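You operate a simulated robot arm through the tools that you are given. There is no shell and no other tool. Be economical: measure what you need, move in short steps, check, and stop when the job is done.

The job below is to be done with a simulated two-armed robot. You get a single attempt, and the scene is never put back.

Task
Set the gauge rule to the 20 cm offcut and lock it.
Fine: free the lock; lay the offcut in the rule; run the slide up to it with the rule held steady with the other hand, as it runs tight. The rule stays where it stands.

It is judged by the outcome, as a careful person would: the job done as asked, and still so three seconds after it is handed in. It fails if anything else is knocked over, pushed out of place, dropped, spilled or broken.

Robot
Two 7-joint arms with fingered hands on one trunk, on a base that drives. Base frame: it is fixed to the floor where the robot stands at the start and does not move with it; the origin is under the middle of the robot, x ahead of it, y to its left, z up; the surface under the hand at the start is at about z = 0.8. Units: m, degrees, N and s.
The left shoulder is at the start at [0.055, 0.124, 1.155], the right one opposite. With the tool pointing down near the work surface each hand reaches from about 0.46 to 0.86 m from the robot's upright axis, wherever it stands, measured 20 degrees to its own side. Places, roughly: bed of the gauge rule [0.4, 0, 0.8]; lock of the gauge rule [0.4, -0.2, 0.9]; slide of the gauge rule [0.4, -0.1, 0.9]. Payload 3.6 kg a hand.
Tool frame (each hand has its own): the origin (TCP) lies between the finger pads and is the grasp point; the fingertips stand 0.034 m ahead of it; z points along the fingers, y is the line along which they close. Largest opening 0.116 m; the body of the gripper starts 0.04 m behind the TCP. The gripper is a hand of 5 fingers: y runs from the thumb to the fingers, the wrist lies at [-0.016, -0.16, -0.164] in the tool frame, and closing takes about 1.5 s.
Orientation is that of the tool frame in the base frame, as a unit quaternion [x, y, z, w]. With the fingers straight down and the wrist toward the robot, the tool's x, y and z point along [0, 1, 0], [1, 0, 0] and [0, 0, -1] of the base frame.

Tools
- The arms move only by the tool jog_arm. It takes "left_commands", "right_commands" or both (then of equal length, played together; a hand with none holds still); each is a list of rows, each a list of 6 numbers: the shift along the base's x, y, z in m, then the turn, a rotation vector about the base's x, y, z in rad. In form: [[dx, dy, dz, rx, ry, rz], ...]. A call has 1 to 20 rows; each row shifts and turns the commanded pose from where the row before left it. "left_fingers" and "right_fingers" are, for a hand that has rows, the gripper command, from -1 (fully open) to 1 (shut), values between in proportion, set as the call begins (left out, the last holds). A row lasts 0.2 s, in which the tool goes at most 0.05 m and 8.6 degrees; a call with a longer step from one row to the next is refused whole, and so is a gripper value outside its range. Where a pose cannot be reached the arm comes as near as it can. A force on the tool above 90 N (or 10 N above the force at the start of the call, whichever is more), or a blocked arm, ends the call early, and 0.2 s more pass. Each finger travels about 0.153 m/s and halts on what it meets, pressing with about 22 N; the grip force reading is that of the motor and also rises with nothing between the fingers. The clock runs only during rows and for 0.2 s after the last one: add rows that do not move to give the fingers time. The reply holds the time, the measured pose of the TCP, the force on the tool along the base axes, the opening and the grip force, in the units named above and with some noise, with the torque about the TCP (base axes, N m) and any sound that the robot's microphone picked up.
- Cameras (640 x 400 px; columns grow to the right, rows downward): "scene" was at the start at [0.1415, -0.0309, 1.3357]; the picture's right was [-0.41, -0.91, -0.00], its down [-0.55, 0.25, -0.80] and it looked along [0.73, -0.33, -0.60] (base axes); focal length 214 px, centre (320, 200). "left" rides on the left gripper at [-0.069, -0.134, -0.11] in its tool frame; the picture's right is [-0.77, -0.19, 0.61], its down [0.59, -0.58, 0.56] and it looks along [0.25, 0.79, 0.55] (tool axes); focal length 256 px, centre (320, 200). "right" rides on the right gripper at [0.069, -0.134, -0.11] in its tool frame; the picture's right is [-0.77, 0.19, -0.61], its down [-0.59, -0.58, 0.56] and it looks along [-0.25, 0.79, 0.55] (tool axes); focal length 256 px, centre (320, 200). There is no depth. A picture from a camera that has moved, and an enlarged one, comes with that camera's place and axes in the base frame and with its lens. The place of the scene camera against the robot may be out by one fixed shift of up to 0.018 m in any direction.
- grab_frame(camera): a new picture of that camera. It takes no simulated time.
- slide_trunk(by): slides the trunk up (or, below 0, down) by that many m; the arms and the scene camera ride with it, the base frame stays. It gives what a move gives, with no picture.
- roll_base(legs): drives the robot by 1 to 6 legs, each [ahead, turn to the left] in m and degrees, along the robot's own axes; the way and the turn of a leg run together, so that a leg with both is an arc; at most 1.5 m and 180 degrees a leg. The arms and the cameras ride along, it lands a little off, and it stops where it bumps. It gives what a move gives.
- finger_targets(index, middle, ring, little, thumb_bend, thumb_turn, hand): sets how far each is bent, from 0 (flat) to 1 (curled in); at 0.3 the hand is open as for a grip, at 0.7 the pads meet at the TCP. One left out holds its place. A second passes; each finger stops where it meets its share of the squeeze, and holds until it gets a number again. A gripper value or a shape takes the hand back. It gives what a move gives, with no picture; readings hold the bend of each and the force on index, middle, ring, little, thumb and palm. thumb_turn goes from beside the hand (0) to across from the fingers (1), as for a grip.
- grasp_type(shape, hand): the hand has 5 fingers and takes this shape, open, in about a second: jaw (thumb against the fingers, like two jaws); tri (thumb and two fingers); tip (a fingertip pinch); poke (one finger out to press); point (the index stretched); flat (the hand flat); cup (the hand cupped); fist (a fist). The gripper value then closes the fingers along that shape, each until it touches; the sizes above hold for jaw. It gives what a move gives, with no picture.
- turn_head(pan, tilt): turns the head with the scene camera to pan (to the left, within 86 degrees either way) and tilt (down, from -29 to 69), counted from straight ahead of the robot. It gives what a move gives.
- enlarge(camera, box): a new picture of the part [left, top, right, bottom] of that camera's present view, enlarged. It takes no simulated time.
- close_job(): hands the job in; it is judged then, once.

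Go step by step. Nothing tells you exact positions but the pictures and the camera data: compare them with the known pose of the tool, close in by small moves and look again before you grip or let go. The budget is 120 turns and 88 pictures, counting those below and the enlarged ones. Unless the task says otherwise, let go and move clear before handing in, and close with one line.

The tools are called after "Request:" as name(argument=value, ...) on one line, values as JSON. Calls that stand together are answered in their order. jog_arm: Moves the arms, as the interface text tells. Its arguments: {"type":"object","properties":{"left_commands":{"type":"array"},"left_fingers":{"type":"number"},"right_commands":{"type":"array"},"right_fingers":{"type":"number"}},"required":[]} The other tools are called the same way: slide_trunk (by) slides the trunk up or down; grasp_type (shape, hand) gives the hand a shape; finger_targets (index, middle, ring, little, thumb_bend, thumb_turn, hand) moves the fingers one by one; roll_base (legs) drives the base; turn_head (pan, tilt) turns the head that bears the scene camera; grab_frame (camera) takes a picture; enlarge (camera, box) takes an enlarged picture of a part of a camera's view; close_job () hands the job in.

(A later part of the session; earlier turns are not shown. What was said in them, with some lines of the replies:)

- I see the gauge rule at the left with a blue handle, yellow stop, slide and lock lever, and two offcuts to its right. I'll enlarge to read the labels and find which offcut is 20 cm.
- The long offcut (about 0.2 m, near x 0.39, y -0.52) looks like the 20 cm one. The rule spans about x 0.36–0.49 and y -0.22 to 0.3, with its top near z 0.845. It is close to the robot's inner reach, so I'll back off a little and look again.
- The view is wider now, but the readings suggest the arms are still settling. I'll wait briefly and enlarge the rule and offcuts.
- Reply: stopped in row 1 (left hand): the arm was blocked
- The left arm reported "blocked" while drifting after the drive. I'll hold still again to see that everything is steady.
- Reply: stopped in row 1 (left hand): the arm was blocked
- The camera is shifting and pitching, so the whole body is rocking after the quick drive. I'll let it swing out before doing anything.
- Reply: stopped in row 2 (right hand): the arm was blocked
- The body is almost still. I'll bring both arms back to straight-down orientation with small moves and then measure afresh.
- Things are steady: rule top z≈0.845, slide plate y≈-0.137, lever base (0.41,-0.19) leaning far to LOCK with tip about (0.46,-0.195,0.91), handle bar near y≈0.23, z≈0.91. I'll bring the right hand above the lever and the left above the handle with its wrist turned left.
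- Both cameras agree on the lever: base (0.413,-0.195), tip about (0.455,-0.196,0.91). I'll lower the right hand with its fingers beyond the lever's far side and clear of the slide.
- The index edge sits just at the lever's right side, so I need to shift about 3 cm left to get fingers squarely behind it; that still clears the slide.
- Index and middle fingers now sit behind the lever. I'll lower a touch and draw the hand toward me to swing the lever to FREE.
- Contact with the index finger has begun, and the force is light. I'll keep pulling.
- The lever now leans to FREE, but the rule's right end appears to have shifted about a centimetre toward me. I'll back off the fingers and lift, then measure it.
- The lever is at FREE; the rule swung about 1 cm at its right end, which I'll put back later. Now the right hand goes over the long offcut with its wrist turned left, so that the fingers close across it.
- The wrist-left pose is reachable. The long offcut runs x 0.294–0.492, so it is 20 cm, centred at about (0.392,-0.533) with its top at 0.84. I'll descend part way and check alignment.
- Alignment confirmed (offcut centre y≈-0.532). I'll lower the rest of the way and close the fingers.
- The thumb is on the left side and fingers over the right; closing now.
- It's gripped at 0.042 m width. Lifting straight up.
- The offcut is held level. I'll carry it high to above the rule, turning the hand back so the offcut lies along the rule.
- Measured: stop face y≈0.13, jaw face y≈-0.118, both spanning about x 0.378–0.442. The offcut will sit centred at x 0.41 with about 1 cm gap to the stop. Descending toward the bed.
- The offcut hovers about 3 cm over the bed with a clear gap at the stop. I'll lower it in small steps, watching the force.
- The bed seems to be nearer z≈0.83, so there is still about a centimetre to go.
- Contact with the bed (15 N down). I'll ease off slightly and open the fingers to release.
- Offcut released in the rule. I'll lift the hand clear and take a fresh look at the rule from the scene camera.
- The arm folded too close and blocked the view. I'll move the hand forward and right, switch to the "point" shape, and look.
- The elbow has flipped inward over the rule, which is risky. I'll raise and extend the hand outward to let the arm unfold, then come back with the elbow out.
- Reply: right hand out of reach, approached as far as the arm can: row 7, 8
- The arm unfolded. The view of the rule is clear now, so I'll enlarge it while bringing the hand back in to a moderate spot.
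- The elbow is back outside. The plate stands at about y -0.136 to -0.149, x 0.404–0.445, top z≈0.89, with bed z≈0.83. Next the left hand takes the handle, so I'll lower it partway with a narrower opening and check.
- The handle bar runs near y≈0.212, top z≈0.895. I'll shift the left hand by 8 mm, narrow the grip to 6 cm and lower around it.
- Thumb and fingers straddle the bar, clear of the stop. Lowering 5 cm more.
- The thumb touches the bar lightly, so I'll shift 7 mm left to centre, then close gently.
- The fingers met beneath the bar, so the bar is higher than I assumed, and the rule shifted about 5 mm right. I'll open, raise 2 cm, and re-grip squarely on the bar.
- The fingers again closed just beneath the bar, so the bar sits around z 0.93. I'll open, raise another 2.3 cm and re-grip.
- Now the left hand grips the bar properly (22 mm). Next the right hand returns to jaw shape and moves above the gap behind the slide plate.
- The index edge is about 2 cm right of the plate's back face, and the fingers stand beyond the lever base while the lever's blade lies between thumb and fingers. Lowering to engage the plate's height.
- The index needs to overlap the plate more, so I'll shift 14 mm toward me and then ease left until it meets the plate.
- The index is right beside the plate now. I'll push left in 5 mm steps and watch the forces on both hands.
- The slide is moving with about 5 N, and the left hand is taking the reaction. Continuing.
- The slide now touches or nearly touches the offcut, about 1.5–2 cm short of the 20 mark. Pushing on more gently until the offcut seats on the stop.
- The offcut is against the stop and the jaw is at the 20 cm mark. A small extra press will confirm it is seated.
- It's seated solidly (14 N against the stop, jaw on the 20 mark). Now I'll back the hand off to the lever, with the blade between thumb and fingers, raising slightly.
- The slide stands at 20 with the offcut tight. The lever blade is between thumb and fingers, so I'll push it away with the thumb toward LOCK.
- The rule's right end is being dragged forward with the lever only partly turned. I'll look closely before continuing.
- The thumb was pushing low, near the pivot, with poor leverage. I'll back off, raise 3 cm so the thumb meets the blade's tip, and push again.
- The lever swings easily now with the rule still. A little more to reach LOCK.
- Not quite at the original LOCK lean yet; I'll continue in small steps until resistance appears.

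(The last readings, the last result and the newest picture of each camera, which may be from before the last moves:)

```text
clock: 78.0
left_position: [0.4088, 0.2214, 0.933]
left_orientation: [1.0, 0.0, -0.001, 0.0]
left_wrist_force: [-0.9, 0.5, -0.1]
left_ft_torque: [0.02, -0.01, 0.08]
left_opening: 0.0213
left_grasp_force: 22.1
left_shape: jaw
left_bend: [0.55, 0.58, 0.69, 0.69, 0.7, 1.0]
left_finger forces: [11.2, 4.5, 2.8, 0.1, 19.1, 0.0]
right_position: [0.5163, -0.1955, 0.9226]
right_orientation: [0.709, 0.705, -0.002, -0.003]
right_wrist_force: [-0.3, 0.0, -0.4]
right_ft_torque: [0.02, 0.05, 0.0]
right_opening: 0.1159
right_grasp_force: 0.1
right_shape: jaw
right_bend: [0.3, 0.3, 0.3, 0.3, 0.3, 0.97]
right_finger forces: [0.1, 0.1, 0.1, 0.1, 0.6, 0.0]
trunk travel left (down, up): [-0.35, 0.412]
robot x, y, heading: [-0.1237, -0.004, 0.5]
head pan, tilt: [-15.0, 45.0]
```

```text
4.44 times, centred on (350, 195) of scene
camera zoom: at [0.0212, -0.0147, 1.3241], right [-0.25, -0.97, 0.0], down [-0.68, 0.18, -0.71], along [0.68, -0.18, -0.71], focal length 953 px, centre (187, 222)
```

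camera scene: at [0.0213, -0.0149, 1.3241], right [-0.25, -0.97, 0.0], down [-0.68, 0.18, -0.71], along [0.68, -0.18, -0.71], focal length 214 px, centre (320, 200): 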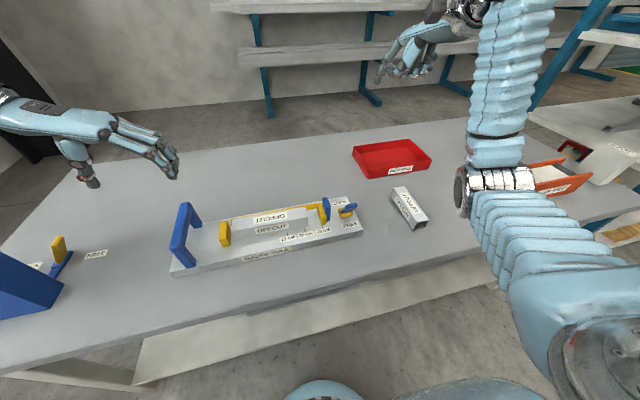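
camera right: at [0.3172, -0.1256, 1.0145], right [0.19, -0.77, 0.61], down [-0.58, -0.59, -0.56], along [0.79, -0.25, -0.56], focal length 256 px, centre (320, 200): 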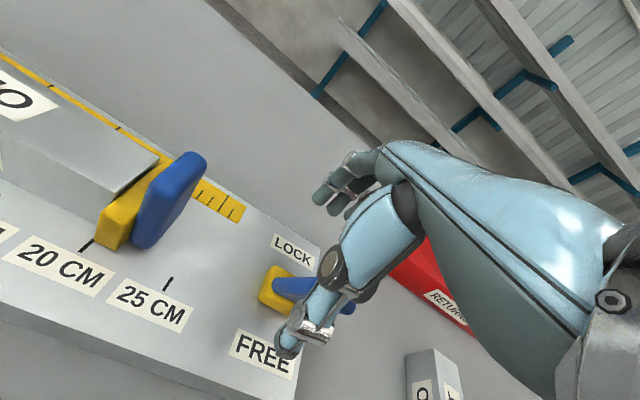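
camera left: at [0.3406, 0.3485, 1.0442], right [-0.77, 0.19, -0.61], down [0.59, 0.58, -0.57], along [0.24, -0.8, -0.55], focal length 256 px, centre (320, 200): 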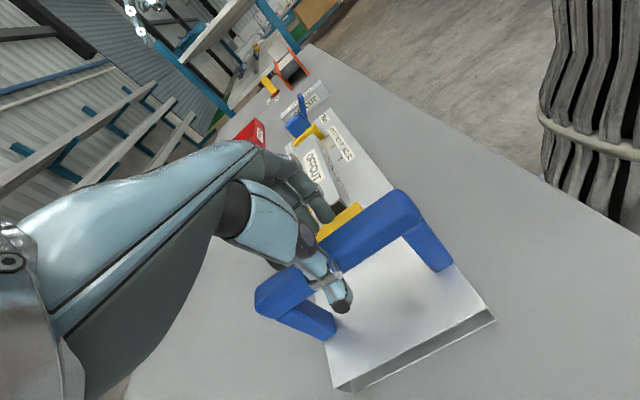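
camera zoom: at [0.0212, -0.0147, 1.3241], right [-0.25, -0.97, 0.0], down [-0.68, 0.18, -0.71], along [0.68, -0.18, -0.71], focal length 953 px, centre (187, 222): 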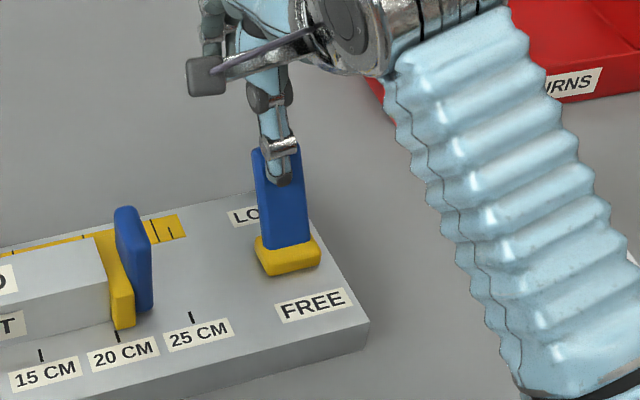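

Very close to the original lean. A few more millimetres until the end stop resists.

Request:
jog_arm(right_commands=[[0.004, 0, -0.002, 0, 0, 0], [0.004, 0, -0.002, 0, 0, 0], [0, 0, 0, 0, 0, 0]], left_commands=[[0, 0, 0, 0, 0, 0], [0, 0, 0, 0, 0, 0], [0, 0, 0, 0, 0, 0]])

Request:
enlarge(camera="scene", box=[300, 150, 400, 240])

```text
clock: 78.8
left_position: [0.4095, 0.2219, 0.932]
left_orientation: [1.0, 0.0, -0.001, 0.001]
left_wrist_force: [1.8, -1.5, -0.5]
left_ft_torque: [0.01, -0.03, 0.11]
left_opening: 0.0216
left_grasp_force: 22.0
left_shape: jaw
left_bend: [0.55, 0.58, 0.69, 0.69, 0.7, 1.0]
left_finger forces: [12.0, 4.5, 2.4, 0.1, 18.2, 0.1]
right_position: [0.5236, -0.1951, 0.921]
right_orientation: [0.708, 0.706, -0.002, -0.001]
right_wrist_force: [-5.4, 0.0, 9.1]
right_ft_torque: [0.0, 0.7, 0.04]
right_opening: 0.1159
right_grasp_force: 0.1
right_shape: jaw
right_bend: [0.3, 0.3, 0.3, 0.3, 0.3, 0.97]
right_finger forces: [0.1, 0.0, 0.0, 0.1, 9.5, 0.1]
trunk travel left (down, up): [-0.35, 0.412]
robot x, y, heading: [-0.1213, 0.0015, 0.4]
head pan, tilt: [-15.0, 45.0]
```

```text
4.44 times, centred on (350, 195) of scene
camera zoom: at [0.0202, -0.0146, 1.3243], right [-0.25, -0.97, 0.0], down [-0.68, 0.18, -0.71], along [0.68, -0.18, -0.71], focal length 953 px, centre (187, 222)
```

zoom: 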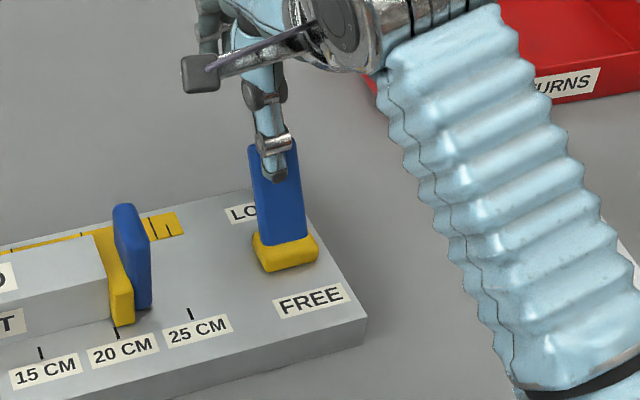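

The end stop is reached and the lever is at LOCK. I'll withdraw the hand upward and check where the rule stands relative to its original place.

Request:
jog_arm(right_commands=[[-0.012, 0, 0, 0, 0, 0], [0, 0, 0.02, 0, 0, 0], [0, 0, 0.03, 0, 0, 0], [0.02, -0.01, 0.03, 0, 0, 0], [0.03, -0.02, 0.02, 0, 0, 0], [0.03, -0.02, 0, 0, 0, 0], [0, 0, 0, 0, 0, 0]])

Request:
jog_arm(right_commands=[[0, 0, 0, 0, 0, 0], [0, 0, 0, 0, 0, 0], [0, 0, 0, 0, 0, 0], [0, 0, 0, 0, 0, 0], [0, 0, 0, 0, 0, 0], [0, 0, 0, 0, 0, 0]], right_fingers=1)

Request:
enlarge(camera="scene", box=[150, 160, 380, 290])

```text
clock: 80.4
left_position: [0.4105, 0.2219, 0.9322]
left_orientation: [1.0, 0.0, -0.003, 0.001]
left_wrist_force: [0.3, -0.2, -1.3]
left_ft_torque: [0.0, 0.03, 0.0]
left_opening: 0.0216
left_grasp_force: 22.4
left_shape: jaw
left_bend: [0.55, 0.58, 0.69, 0.69, 0.7, 1.0]
left_finger forces: [11.2, 4.9, 3.0, 0.0, 19.1, 0.0]
right_position: [0.5979, -0.2433, 1.0202]
right_orientation: [0.709, 0.705, -0.002, -0.002]
right_wrist_force: [-0.5, -0.2, -0.1]
right_ft_torque: [0.0, 0.0, -0.02]
right_opening: 0.1157
right_grasp_force: 0.1
right_shape: jaw
right_bend: [0.3, 0.3, 0.3, 0.3, 0.3, 0.97]
right_finger forces: [0.0, 0.0, 0.0, 0.0, 0.1, 0.0]
trunk travel left (down, up): [-0.35, 0.412]
robot x, y, heading: [-0.1204, 0.0026, 0.5]
head pan, tilt: [-15.0, 45.0]
```

```text
clock: 81.8
left_position: [0.4096, 0.221, 0.9329]
left_orientation: [1.0, 0.0, -0.002, 0.001]
left_wrist_force: [0.4, 0.3, -0.4]
left_ft_torque: [0.0, -0.01, 0.05]
left_opening: 0.0214
left_grasp_force: 21.5
left_shape: jaw
left_bend: [0.55, 0.58, 0.69, 0.69, 0.7, 1.0]
left_finger forces: [11.3, 4.9, 2.9, 0.0, 19.2, 0.0]
right_position: [0.5966, -0.2427, 1.0186]
right_orientation: [0.708, 0.706, -0.003, -0.002]
right_wrist_force: [0.0, 0.0, 0.7]
right_ft_torque: [0.02, 0.03, 0.02]
right_opening: 0.0027
right_grasp_force: 0.2
right_shape: jaw
right_bend: [0.7, 0.7, 0.69, 0.73, 0.7, 1.0]
right_finger forces: [0.1, 0.0, 0.0, 0.1, 0.0, 0.0]
trunk travel left (down, up): [-0.35, 0.412]
robot x, y, heading: [-0.1223, -0.0009, 0.8]
head pan, tilt: [-15.0, 45.0]
```

```text
2.78 times, centred on (265, 225) of scene
camera zoom: at [0.0215, -0.0148, 1.3241], right [-0.25, -0.97, 0.0], down [-0.69, 0.18, -0.71], along [0.68, -0.18, -0.71], focal length 597 px, centre (473, 130)
```

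zoom: 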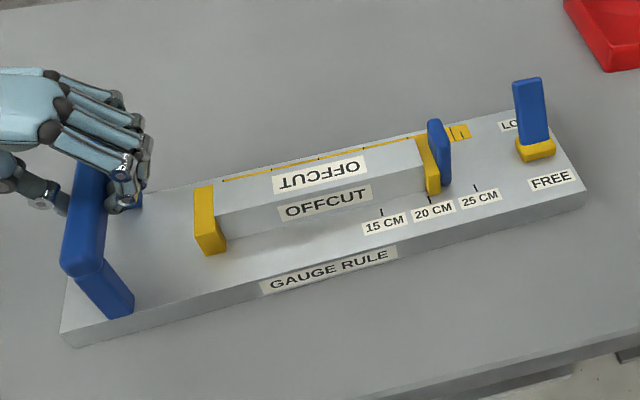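

The lever matches its original LOCK lean and the slide is at 20, but the rule's right end now sits about 12–15 mm too far forward. I'll nudge its far edge back with closed fingers, coming in with the wrist yawed 45° so the hand clears the lever.

Request:
jog_arm(right_commands=[[0, 0, 0, 0, 0, 0.131], [0, 0.002, 0, 0, 0, 0.131], [0, 0.006, 0, 0, 0, 0.131], [0, 0.006, -0.02, 0, 0, 0.131], [-0.005, 0.006, -0.03, 0, 0, 0.131], [-0.01, 0.006, -0.03, 0, 0, 0.13], [0, 0, 0, 0, 0, 0]])

Request:
grab_frame(camera="scene")

```text
clock: 83.4
left_position: [0.4095, 0.2215, 0.9325]
left_orientation: [1.0, 0.0, -0.002, 0.001]
left_wrist_force: [0.8, 0.5, 0.4]
left_ft_torque: [-0.01, 0.01, 0.04]
left_opening: 0.0215
left_grasp_force: 21.7
left_shape: jaw
left_bend: [0.55, 0.58, 0.69, 0.69, 0.7, 1.0]
left_finger forces: [11.3, 4.9, 2.9, 0.1, 19.5, 0.0]
right_position: [0.5795, -0.2208, 0.9368]
right_orientation: [0.384, 0.923, -0.003, -0.002]
right_wrist_force: [0.6, -0.3, 0.0]
right_ft_torque: [-0.01, -0.02, 0.0]
right_opening: 0.0027
right_grasp_force: 0.1
right_shape: jaw
right_bend: [0.7, 0.7, 0.69, 0.73, 0.7, 1.0]
right_finger forces: [0.0, 0.0, 0.1, 0.0, 0.0, 0.0]
trunk travel left (down, up): [-0.35, 0.412]
robot x, y, heading: [-0.1232, -0.0014, 0.3]
head pan, tilt: [-15.0, 45.0]
```

```text
7 pictures are left
camera scene: at [0.0214, -0.0149, 1.3241], right [-0.25, -0.97, 0.0], down [-0.69, 0.18, -0.71], along [0.68, -0.18, -0.71], focal length 214 px, centre (320, 200)
```

scene: 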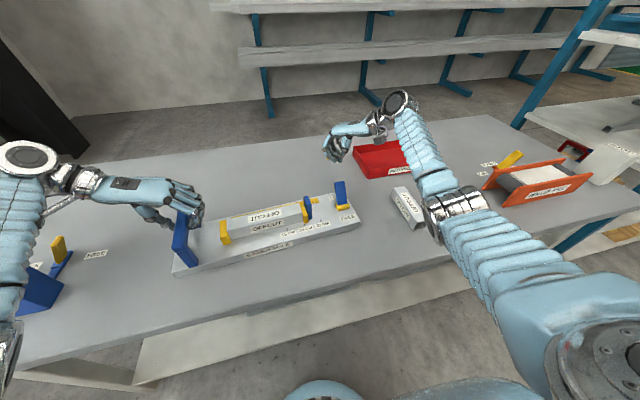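

The hand is positioned past the far edge and clear of the tray. Lowering to bed-side height, then closing in until contact.

Request:
jog_arm(right_commands=[[0, 0, -0.025, 0, 0, 0], [0, 0, -0.025, 0, 0, 0], [0, 0, -0.025, 0, 0, 0], [0, 0, -0.02, 0, 0, 0], [0, 0, -0.015, 0, 0, 0], [0, 0, 0, 0, 0, 0]])

Request:
enlarge(camera="scene", box=[300, 130, 440, 240])

```text
clock: 84.8
left_position: [0.4071, 0.2215, 0.9339]
left_orientation: [1.0, 0.0, -0.001, 0.001]
left_wrist_force: [-0.4, -2.2, -0.8]
left_ft_torque: [-0.07, 0.0, 0.05]
left_opening: 0.0215
left_grasp_force: 22.0
left_shape: jaw
left_bend: [0.55, 0.58, 0.69, 0.69, 0.7, 1.0]
left_finger forces: [11.8, 4.9, 2.8, 0.0, 18.0, 0.0]
right_position: [0.5778, -0.219, 0.8343]
right_orientation: [0.385, 0.923, -0.001, 0.003]
right_wrist_force: [-5.8, -5.3, 27.1]
right_ft_torque: [-0.33, 0.57, -0.01]
right_opening: 0.0002
right_grasp_force: 22.2
right_shape: jaw
right_bend: [0.7, 0.7, 0.69, 0.73, 0.7, 1.0]
right_finger forces: [0.0, 0.0, 0.1, 0.1, 38.7, 0.0]
trunk travel left (down, up): [-0.35, 0.412]
robot x, y, heading: [-0.1193, -0.0003, 0.2]
head pan, tilt: [-15.0, 45.0]
```

```text
3.64 times, centred on (370, 185) of scene
camera zoom: at [0.0179, -0.0149, 1.3248], right [-0.25, -0.97, 0.0], down [-0.68, 0.18, -0.71], along [0.69, -0.18, -0.71], focal length 780 px, centre (138, 254)
```

zoom: 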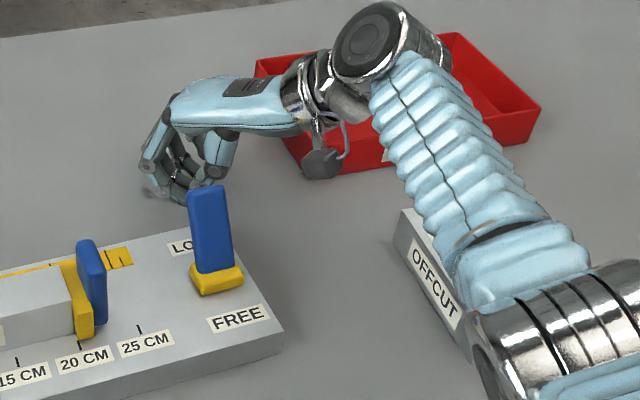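

The thumb tip already presses the table, so I'll raise about 1.3 cm and then move toward the rule's far edge.

Request:
jog_arm(right_commands=[[0, 0, 0.02, 0, 0, 0], [-0.008, 0, 0, 0, 0, 0], [-0.008, 0, 0, 0, 0, 0], [-0.008, 0, 0, 0, 0, 0], [0, 0, 0, 0, 0, 0]])

```text
clock: 86.0
left_position: [0.4094, 0.2208, 0.932]
left_orientation: [1.0, -0.001, -0.002, 0.001]
left_wrist_force: [0.3, 0.9, 0.2]
left_ft_torque: [-0.04, -0.06, 0.04]
left_opening: 0.0218
left_grasp_force: 21.9
left_shape: jaw
left_bend: [0.55, 0.58, 0.69, 0.69, 0.7, 1.0]
left_finger forces: [11.3, 4.8, 2.8, 0.0, 20.0, 0.0]
right_position: [0.5546, -0.2184, 0.8495]
right_orientation: [0.384, 0.923, -0.003, -0.002]
right_wrist_force: [0.1, -0.5, -0.1]
right_ft_torque: [0.01, 0.01, -0.02]
right_opening: 0.0001
right_grasp_force: 22.5
right_shape: jaw
right_bend: [0.7, 0.7, 0.69, 0.73, 0.7, 1.0]
right_finger forces: [0.0, 0.0, 0.0, 0.0, 0.0, 0.0]
trunk travel left (down, up): [-0.35, 0.412]
robot x, y, heading: [-0.123, 0.0008, 0.3]
head pan, tilt: [-15.0, 45.0]
```

Request:
jog_arm(right_commands=[[-0.005, 0, 0, 0, 0, 0], [-0.005, 0, 0, 0, 0, 0], [-0.004, 0, 0, 0, 0, 0], [0, 0, 0, 0, 0, 0]])

```text
clock: 87.0
left_position: [0.4093, 0.2197, 0.9317]
left_orientation: [1.0, -0.001, -0.002, 0.001]
left_wrist_force: [-0.2, -0.5, 0.7]
left_ft_torque: [-0.02, -0.01, 0.02]
left_opening: 0.0217
left_grasp_force: 21.3
left_shape: jaw
left_bend: [0.55, 0.58, 0.69, 0.69, 0.7, 1.0]
left_finger forces: [11.7, 5.1, 2.9, 0.1, 19.2, 0.0]
right_position: [0.5415, -0.2205, 0.8497]
right_orientation: [0.384, 0.923, -0.003, -0.002]
right_wrist_force: [0.6, 0.3, 0.1]
right_ft_torque: [0.04, -0.01, 0.0]
right_opening: 0.0002
right_grasp_force: 22.0
right_shape: jaw
right_bend: [0.7, 0.7, 0.69, 0.73, 0.7, 1.0]
right_finger forces: [0.0, 0.1, 0.0, 0.1, 0.0, 0.0]
trunk travel left (down, up): [-0.35, 0.412]
robot x, y, heading: [-0.1201, -0.0033, 0.6]
head pan, tilt: [-15.0, 45.0]
```

Request:
jog_arm(right_commands=[[-0.004, 0, 0, 0, 0, 0], [-0.004, 0, 0, 0, 0, 0], [-0.004, 0, 0, 0, 0, 0], [0, 0, 0, 0, 0, 0]])

Request:
enlarge(camera="scene", box=[300, 130, 440, 240])

```text
clock: 88.0
left_position: [0.409, 0.22, 0.9322]
left_orientation: [1.0, -0.001, -0.002, 0.001]
left_wrist_force: [0.9, -1.2, 0.0]
left_ft_torque: [-0.03, 0.03, 0.02]
left_opening: 0.0214
left_grasp_force: 22.0
left_shape: jaw
left_bend: [0.55, 0.58, 0.69, 0.69, 0.7, 1.0]
left_finger forces: [12.0, 5.3, 3.1, 0.1, 18.9, 0.0]
right_position: [0.5281, -0.2195, 0.8502]
right_orientation: [0.384, 0.923, -0.002, -0.001]
right_wrist_force: [-0.5, -0.2, -0.3]
right_ft_torque: [0.02, 0.03, -0.01]
right_opening: 0.0
right_grasp_force: 21.9
right_shape: jaw
right_bend: [0.7, 0.7, 0.69, 0.73, 0.7, 1.0]
right_finger forces: [0.0, 0.0, 0.0, 0.0, 0.0, 0.0]
trunk travel left (down, up): [-0.35, 0.412]
robot x, y, heading: [-0.121, -0.0048, 0.5]
head pan, tilt: [-15.0, 45.0]
```

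```text
3.64 times, centred on (370, 185) of scene
camera zoom: at [0.0214, -0.0152, 1.3241], right [-0.25, -0.97, 0.0], down [-0.68, 0.18, -0.71], along [0.68, -0.18, -0.71], focal length 780 px, centre (138, 254)
```

zoom: 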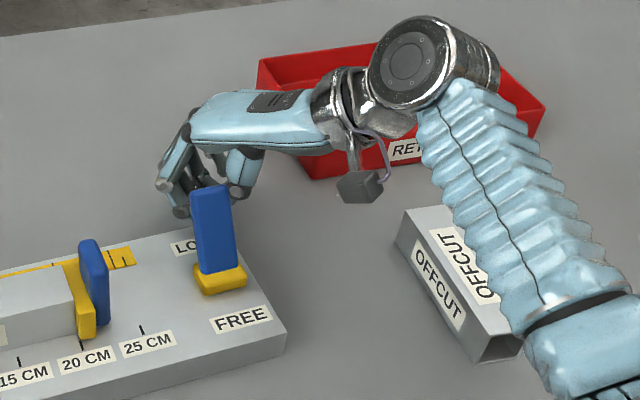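

No contact yet; the rule hasn't moved. Continuing in small steps.

Request:
jog_arm(right_commands=[[-0.004, 0, 0, 0, 0, 0], [-0.003, 0, 0, 0, 0, 0], [-0.003, 0, 0, 0, 0, 0], [0, 0, 0, 0, 0, 0]])

```text
clock: 89.0
left_position: [0.4086, 0.2215, 0.9336]
left_orientation: [1.0, 0.0, -0.002, 0.0]
left_wrist_force: [0.7, 1.4, -0.4]
left_ft_torque: [0.01, 0.02, -0.06]
left_opening: 0.0218
left_grasp_force: 22.5
left_shape: jaw
left_bend: [0.55, 0.58, 0.69, 0.69, 0.7, 1.0]
left_finger forces: [10.5, 5.3, 3.3, 0.0, 20.0, 0.0]
right_position: [0.5198, -0.2193, 0.8501]
right_orientation: [0.383, 0.924, -0.003, -0.001]
right_wrist_force: [3.1, -1.7, 1.7]
right_ft_torque: [-0.03, -0.05, 0.07]
right_opening: 0.0
right_grasp_force: 22.2
right_shape: jaw
right_bend: [0.7, 0.7, 0.69, 0.73, 0.7, 1.0]
right_finger forces: [0.1, 0.0, 0.0, 0.0, 0.1, 0.0]
trunk travel left (down, up): [-0.35, 0.412]
robot x, y, heading: [-0.12, -0.0027, 0.3]
head pan, tilt: [-15.0, 45.0]
```

Contact at about 3 N. I'll push 12 mm more and look.

Request:
jog_arm(right_commands=[[-0.004, 0, 0, 0, 0, 0], [-0.004, 0, 0, 0, 0, 0], [-0.004, 0, 0, 0, 0, 0], [0, 0, 0, 0, 0, 0]])

Request:
enlarge(camera="scene", box=[150, 160, 380, 290])

```text
clock: 90.0
left_position: [0.4091, 0.2218, 0.932]
left_orientation: [1.0, 0.0, -0.001, 0.0]
left_wrist_force: [-0.4, 1.5, -0.3]
left_ft_torque: [0.02, 0.06, -0.09]
left_opening: 0.0215
left_grasp_force: 22.0
left_shape: jaw
left_bend: [0.55, 0.58, 0.69, 0.69, 0.7, 1.0]
left_finger forces: [9.6, 5.7, 3.3, 0.1, 20.3, 0.0]
right_position: [0.507, -0.22, 0.8489]
right_orientation: [0.384, 0.923, -0.003, -0.002]
right_wrist_force: [4.1, 0.3, 0.2]
right_ft_torque: [-0.03, 0.0, 0.06]
right_opening: 0.0001
right_grasp_force: 22.0
right_shape: jaw
right_bend: [0.7, 0.7, 0.69, 0.73, 0.7, 1.0]
right_finger forces: [0.1, 0.1, 0.0, 0.1, 0.0, 0.0]
trunk travel left (down, up): [-0.35, 0.412]
robot x, y, heading: [-0.121, -0.0009, 0.3]
head pan, tilt: [-15.0, 45.0]
```

```text
2.78 times, centred on (265, 225) of scene
camera zoom: at [0.0214, -0.0148, 1.3241], right [-0.25, -0.97, 0.0], down [-0.69, 0.18, -0.71], along [0.68, -0.18, -0.71], focal length 597 px, centre (473, 130)
```

zoom: 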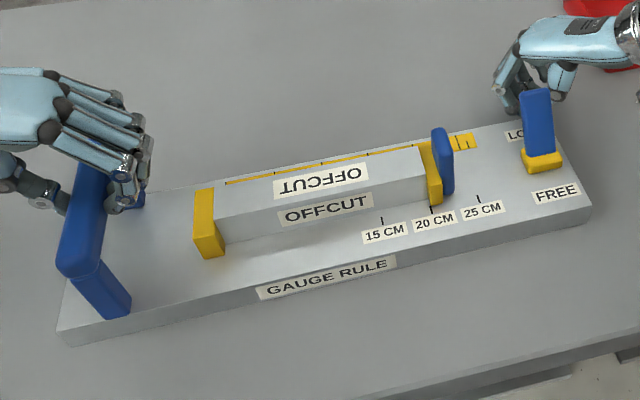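

The rule is back within a few millimetres of its original place, still locked at 20. I'll withdraw the right hand, then release the handle.

Request:
jog_arm(right_commands=[[0.01, 0, 0, 0, 0, 0], [0.015, 0, 0.005, 0, 0, 0], [0.015, 0, 0.02, 0, 0, 0], [0, 0, 0.035, 0, 0, 0], [0, 0, 0.04, 0, 0, 0], [0, 0, 0.04, 0, 0, 0], [0, 0, 0.04, 0, 0, 0], [0, 0, 0, 0, 0, 0]])

Request:
jog_arm(left_commands=[[0, 0, 0, 0, 0, 0], [0, 0, 0, 0, 0, 0], [0, 0, 0, 0, 0, 0], [0, 0, 0, 0, 0, 0], [0, 0, 0.01, 0, 0, 0], [0, 0, 0.02, 0, 0, 0], [0, 0, 0.03, 0, 0, 0], [0, 0, 0.04, 0, 0, 0], [0, 0, 0.04, 0, 0, 0], [0, 0, 0, 0, 0, 0]], left_fingers=-0.1)

Request:
grab_frame(camera="scene")

Request:
enlarge(camera="scene", box=[150, 160, 380, 290])

```text
clock: 91.8
left_position: [0.408, 0.221, 0.9327]
left_orientation: [1.0, 0.0, -0.002, 0.002]
left_wrist_force: [-0.3, 2.4, -0.3]
left_ft_torque: [0.02, 0.0, -0.09]
left_opening: 0.0213
left_grasp_force: 22.4
left_shape: jaw
left_bend: [0.55, 0.58, 0.69, 0.69, 0.7, 1.0]
left_finger forces: [9.8, 5.5, 3.1, 0.0, 20.3, 0.0]
right_position: [0.5465, -0.2172, 1.0273]
right_orientation: [0.384, 0.923, -0.003, -0.002]
right_wrist_force: [0.4, 0.2, -0.1]
right_ft_torque: [-0.02, 0.02, 0.0]
right_opening: 0.0
right_grasp_force: 22.1
right_shape: jaw
right_bend: [0.7, 0.7, 0.69, 0.73, 0.7, 1.0]
right_finger forces: [0.0, 0.0, 0.1, 0.0, 0.1, 0.1]
trunk travel left (down, up): [-0.35, 0.412]
robot x, y, heading: [-0.1169, -0.0004, 0.4]
head pan, tilt: [-15.0, 45.0]
```

```text
clock: 94.0
left_position: [0.4095, 0.22, 1.0743]
left_orientation: [1.0, -0.001, -0.002, 0.0]
left_wrist_force: [0.8, 0.3, 0.6]
left_ft_torque: [-0.02, 0.01, 0.0]
left_opening: 0.0636
left_grasp_force: 0.0
left_shape: jaw
left_bend: [0.38, 0.43, 0.6, 0.58, 0.62, 1.0]
left_finger forces: [0.1, 0.0, 0.1, 0.1, 0.0, 0.0]
right_position: [0.5473, -0.2193, 1.028]
right_orientation: [0.384, 0.923, -0.003, -0.002]
right_wrist_force: [-0.5, 0.3, 0.0]
right_ft_torque: [0.0, 0.0, 0.0]
right_opening: 0.0
right_grasp_force: 21.7
right_shape: jaw
right_bend: [0.7, 0.7, 0.69, 0.73, 0.7, 1.0]
right_finger forces: [0.0, 0.0, 0.0, 0.0, 0.1, 0.0]
trunk travel left (down, up): [-0.35, 0.412]
robot x, y, heading: [-0.1194, -0.0014, 0.3]
head pan, tilt: [-15.0, 45.0]
```

```text
3 pictures are left
camera scene: at [0.0214, -0.0148, 1.3241], right [-0.25, -0.97, 0.0], down [-0.69, 0.18, -0.71], along [0.68, -0.18, -0.71], focal length 214 px, centre (320, 200)
```

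scene: 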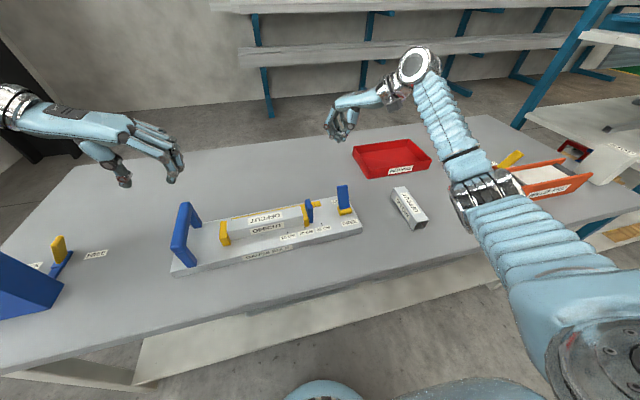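

```text
2.78 times, centred on (265, 225) of scene
camera zoom: at [0.0214, -0.0148, 1.3241], right [-0.25, -0.97, 0.0], down [-0.69, 0.18, -0.71], along [0.68, -0.18, -0.71], focal length 597 px, centre (473, 130)
```

zoom: 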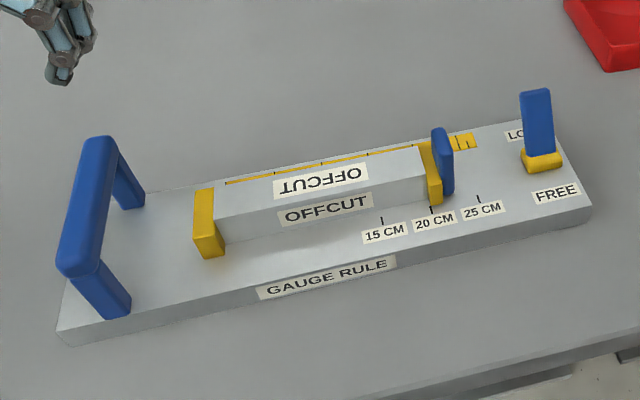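

The lever is at LOCK, the slide is on the 20 mark tight against the offcut, and the rule is within a few millimetres of where it stood. Both hands are clear and nothing else has moved, so I'm handing it in.

Request:
close_job()

```text
The job is handed in.
```

The gauge rule is set to the 20 cm offcut and locked, and both hands are clear. Working the lever and gripping the handle shifted the rule by a centimetre or so, and I nudged it back to about 5 mm from where it stood.
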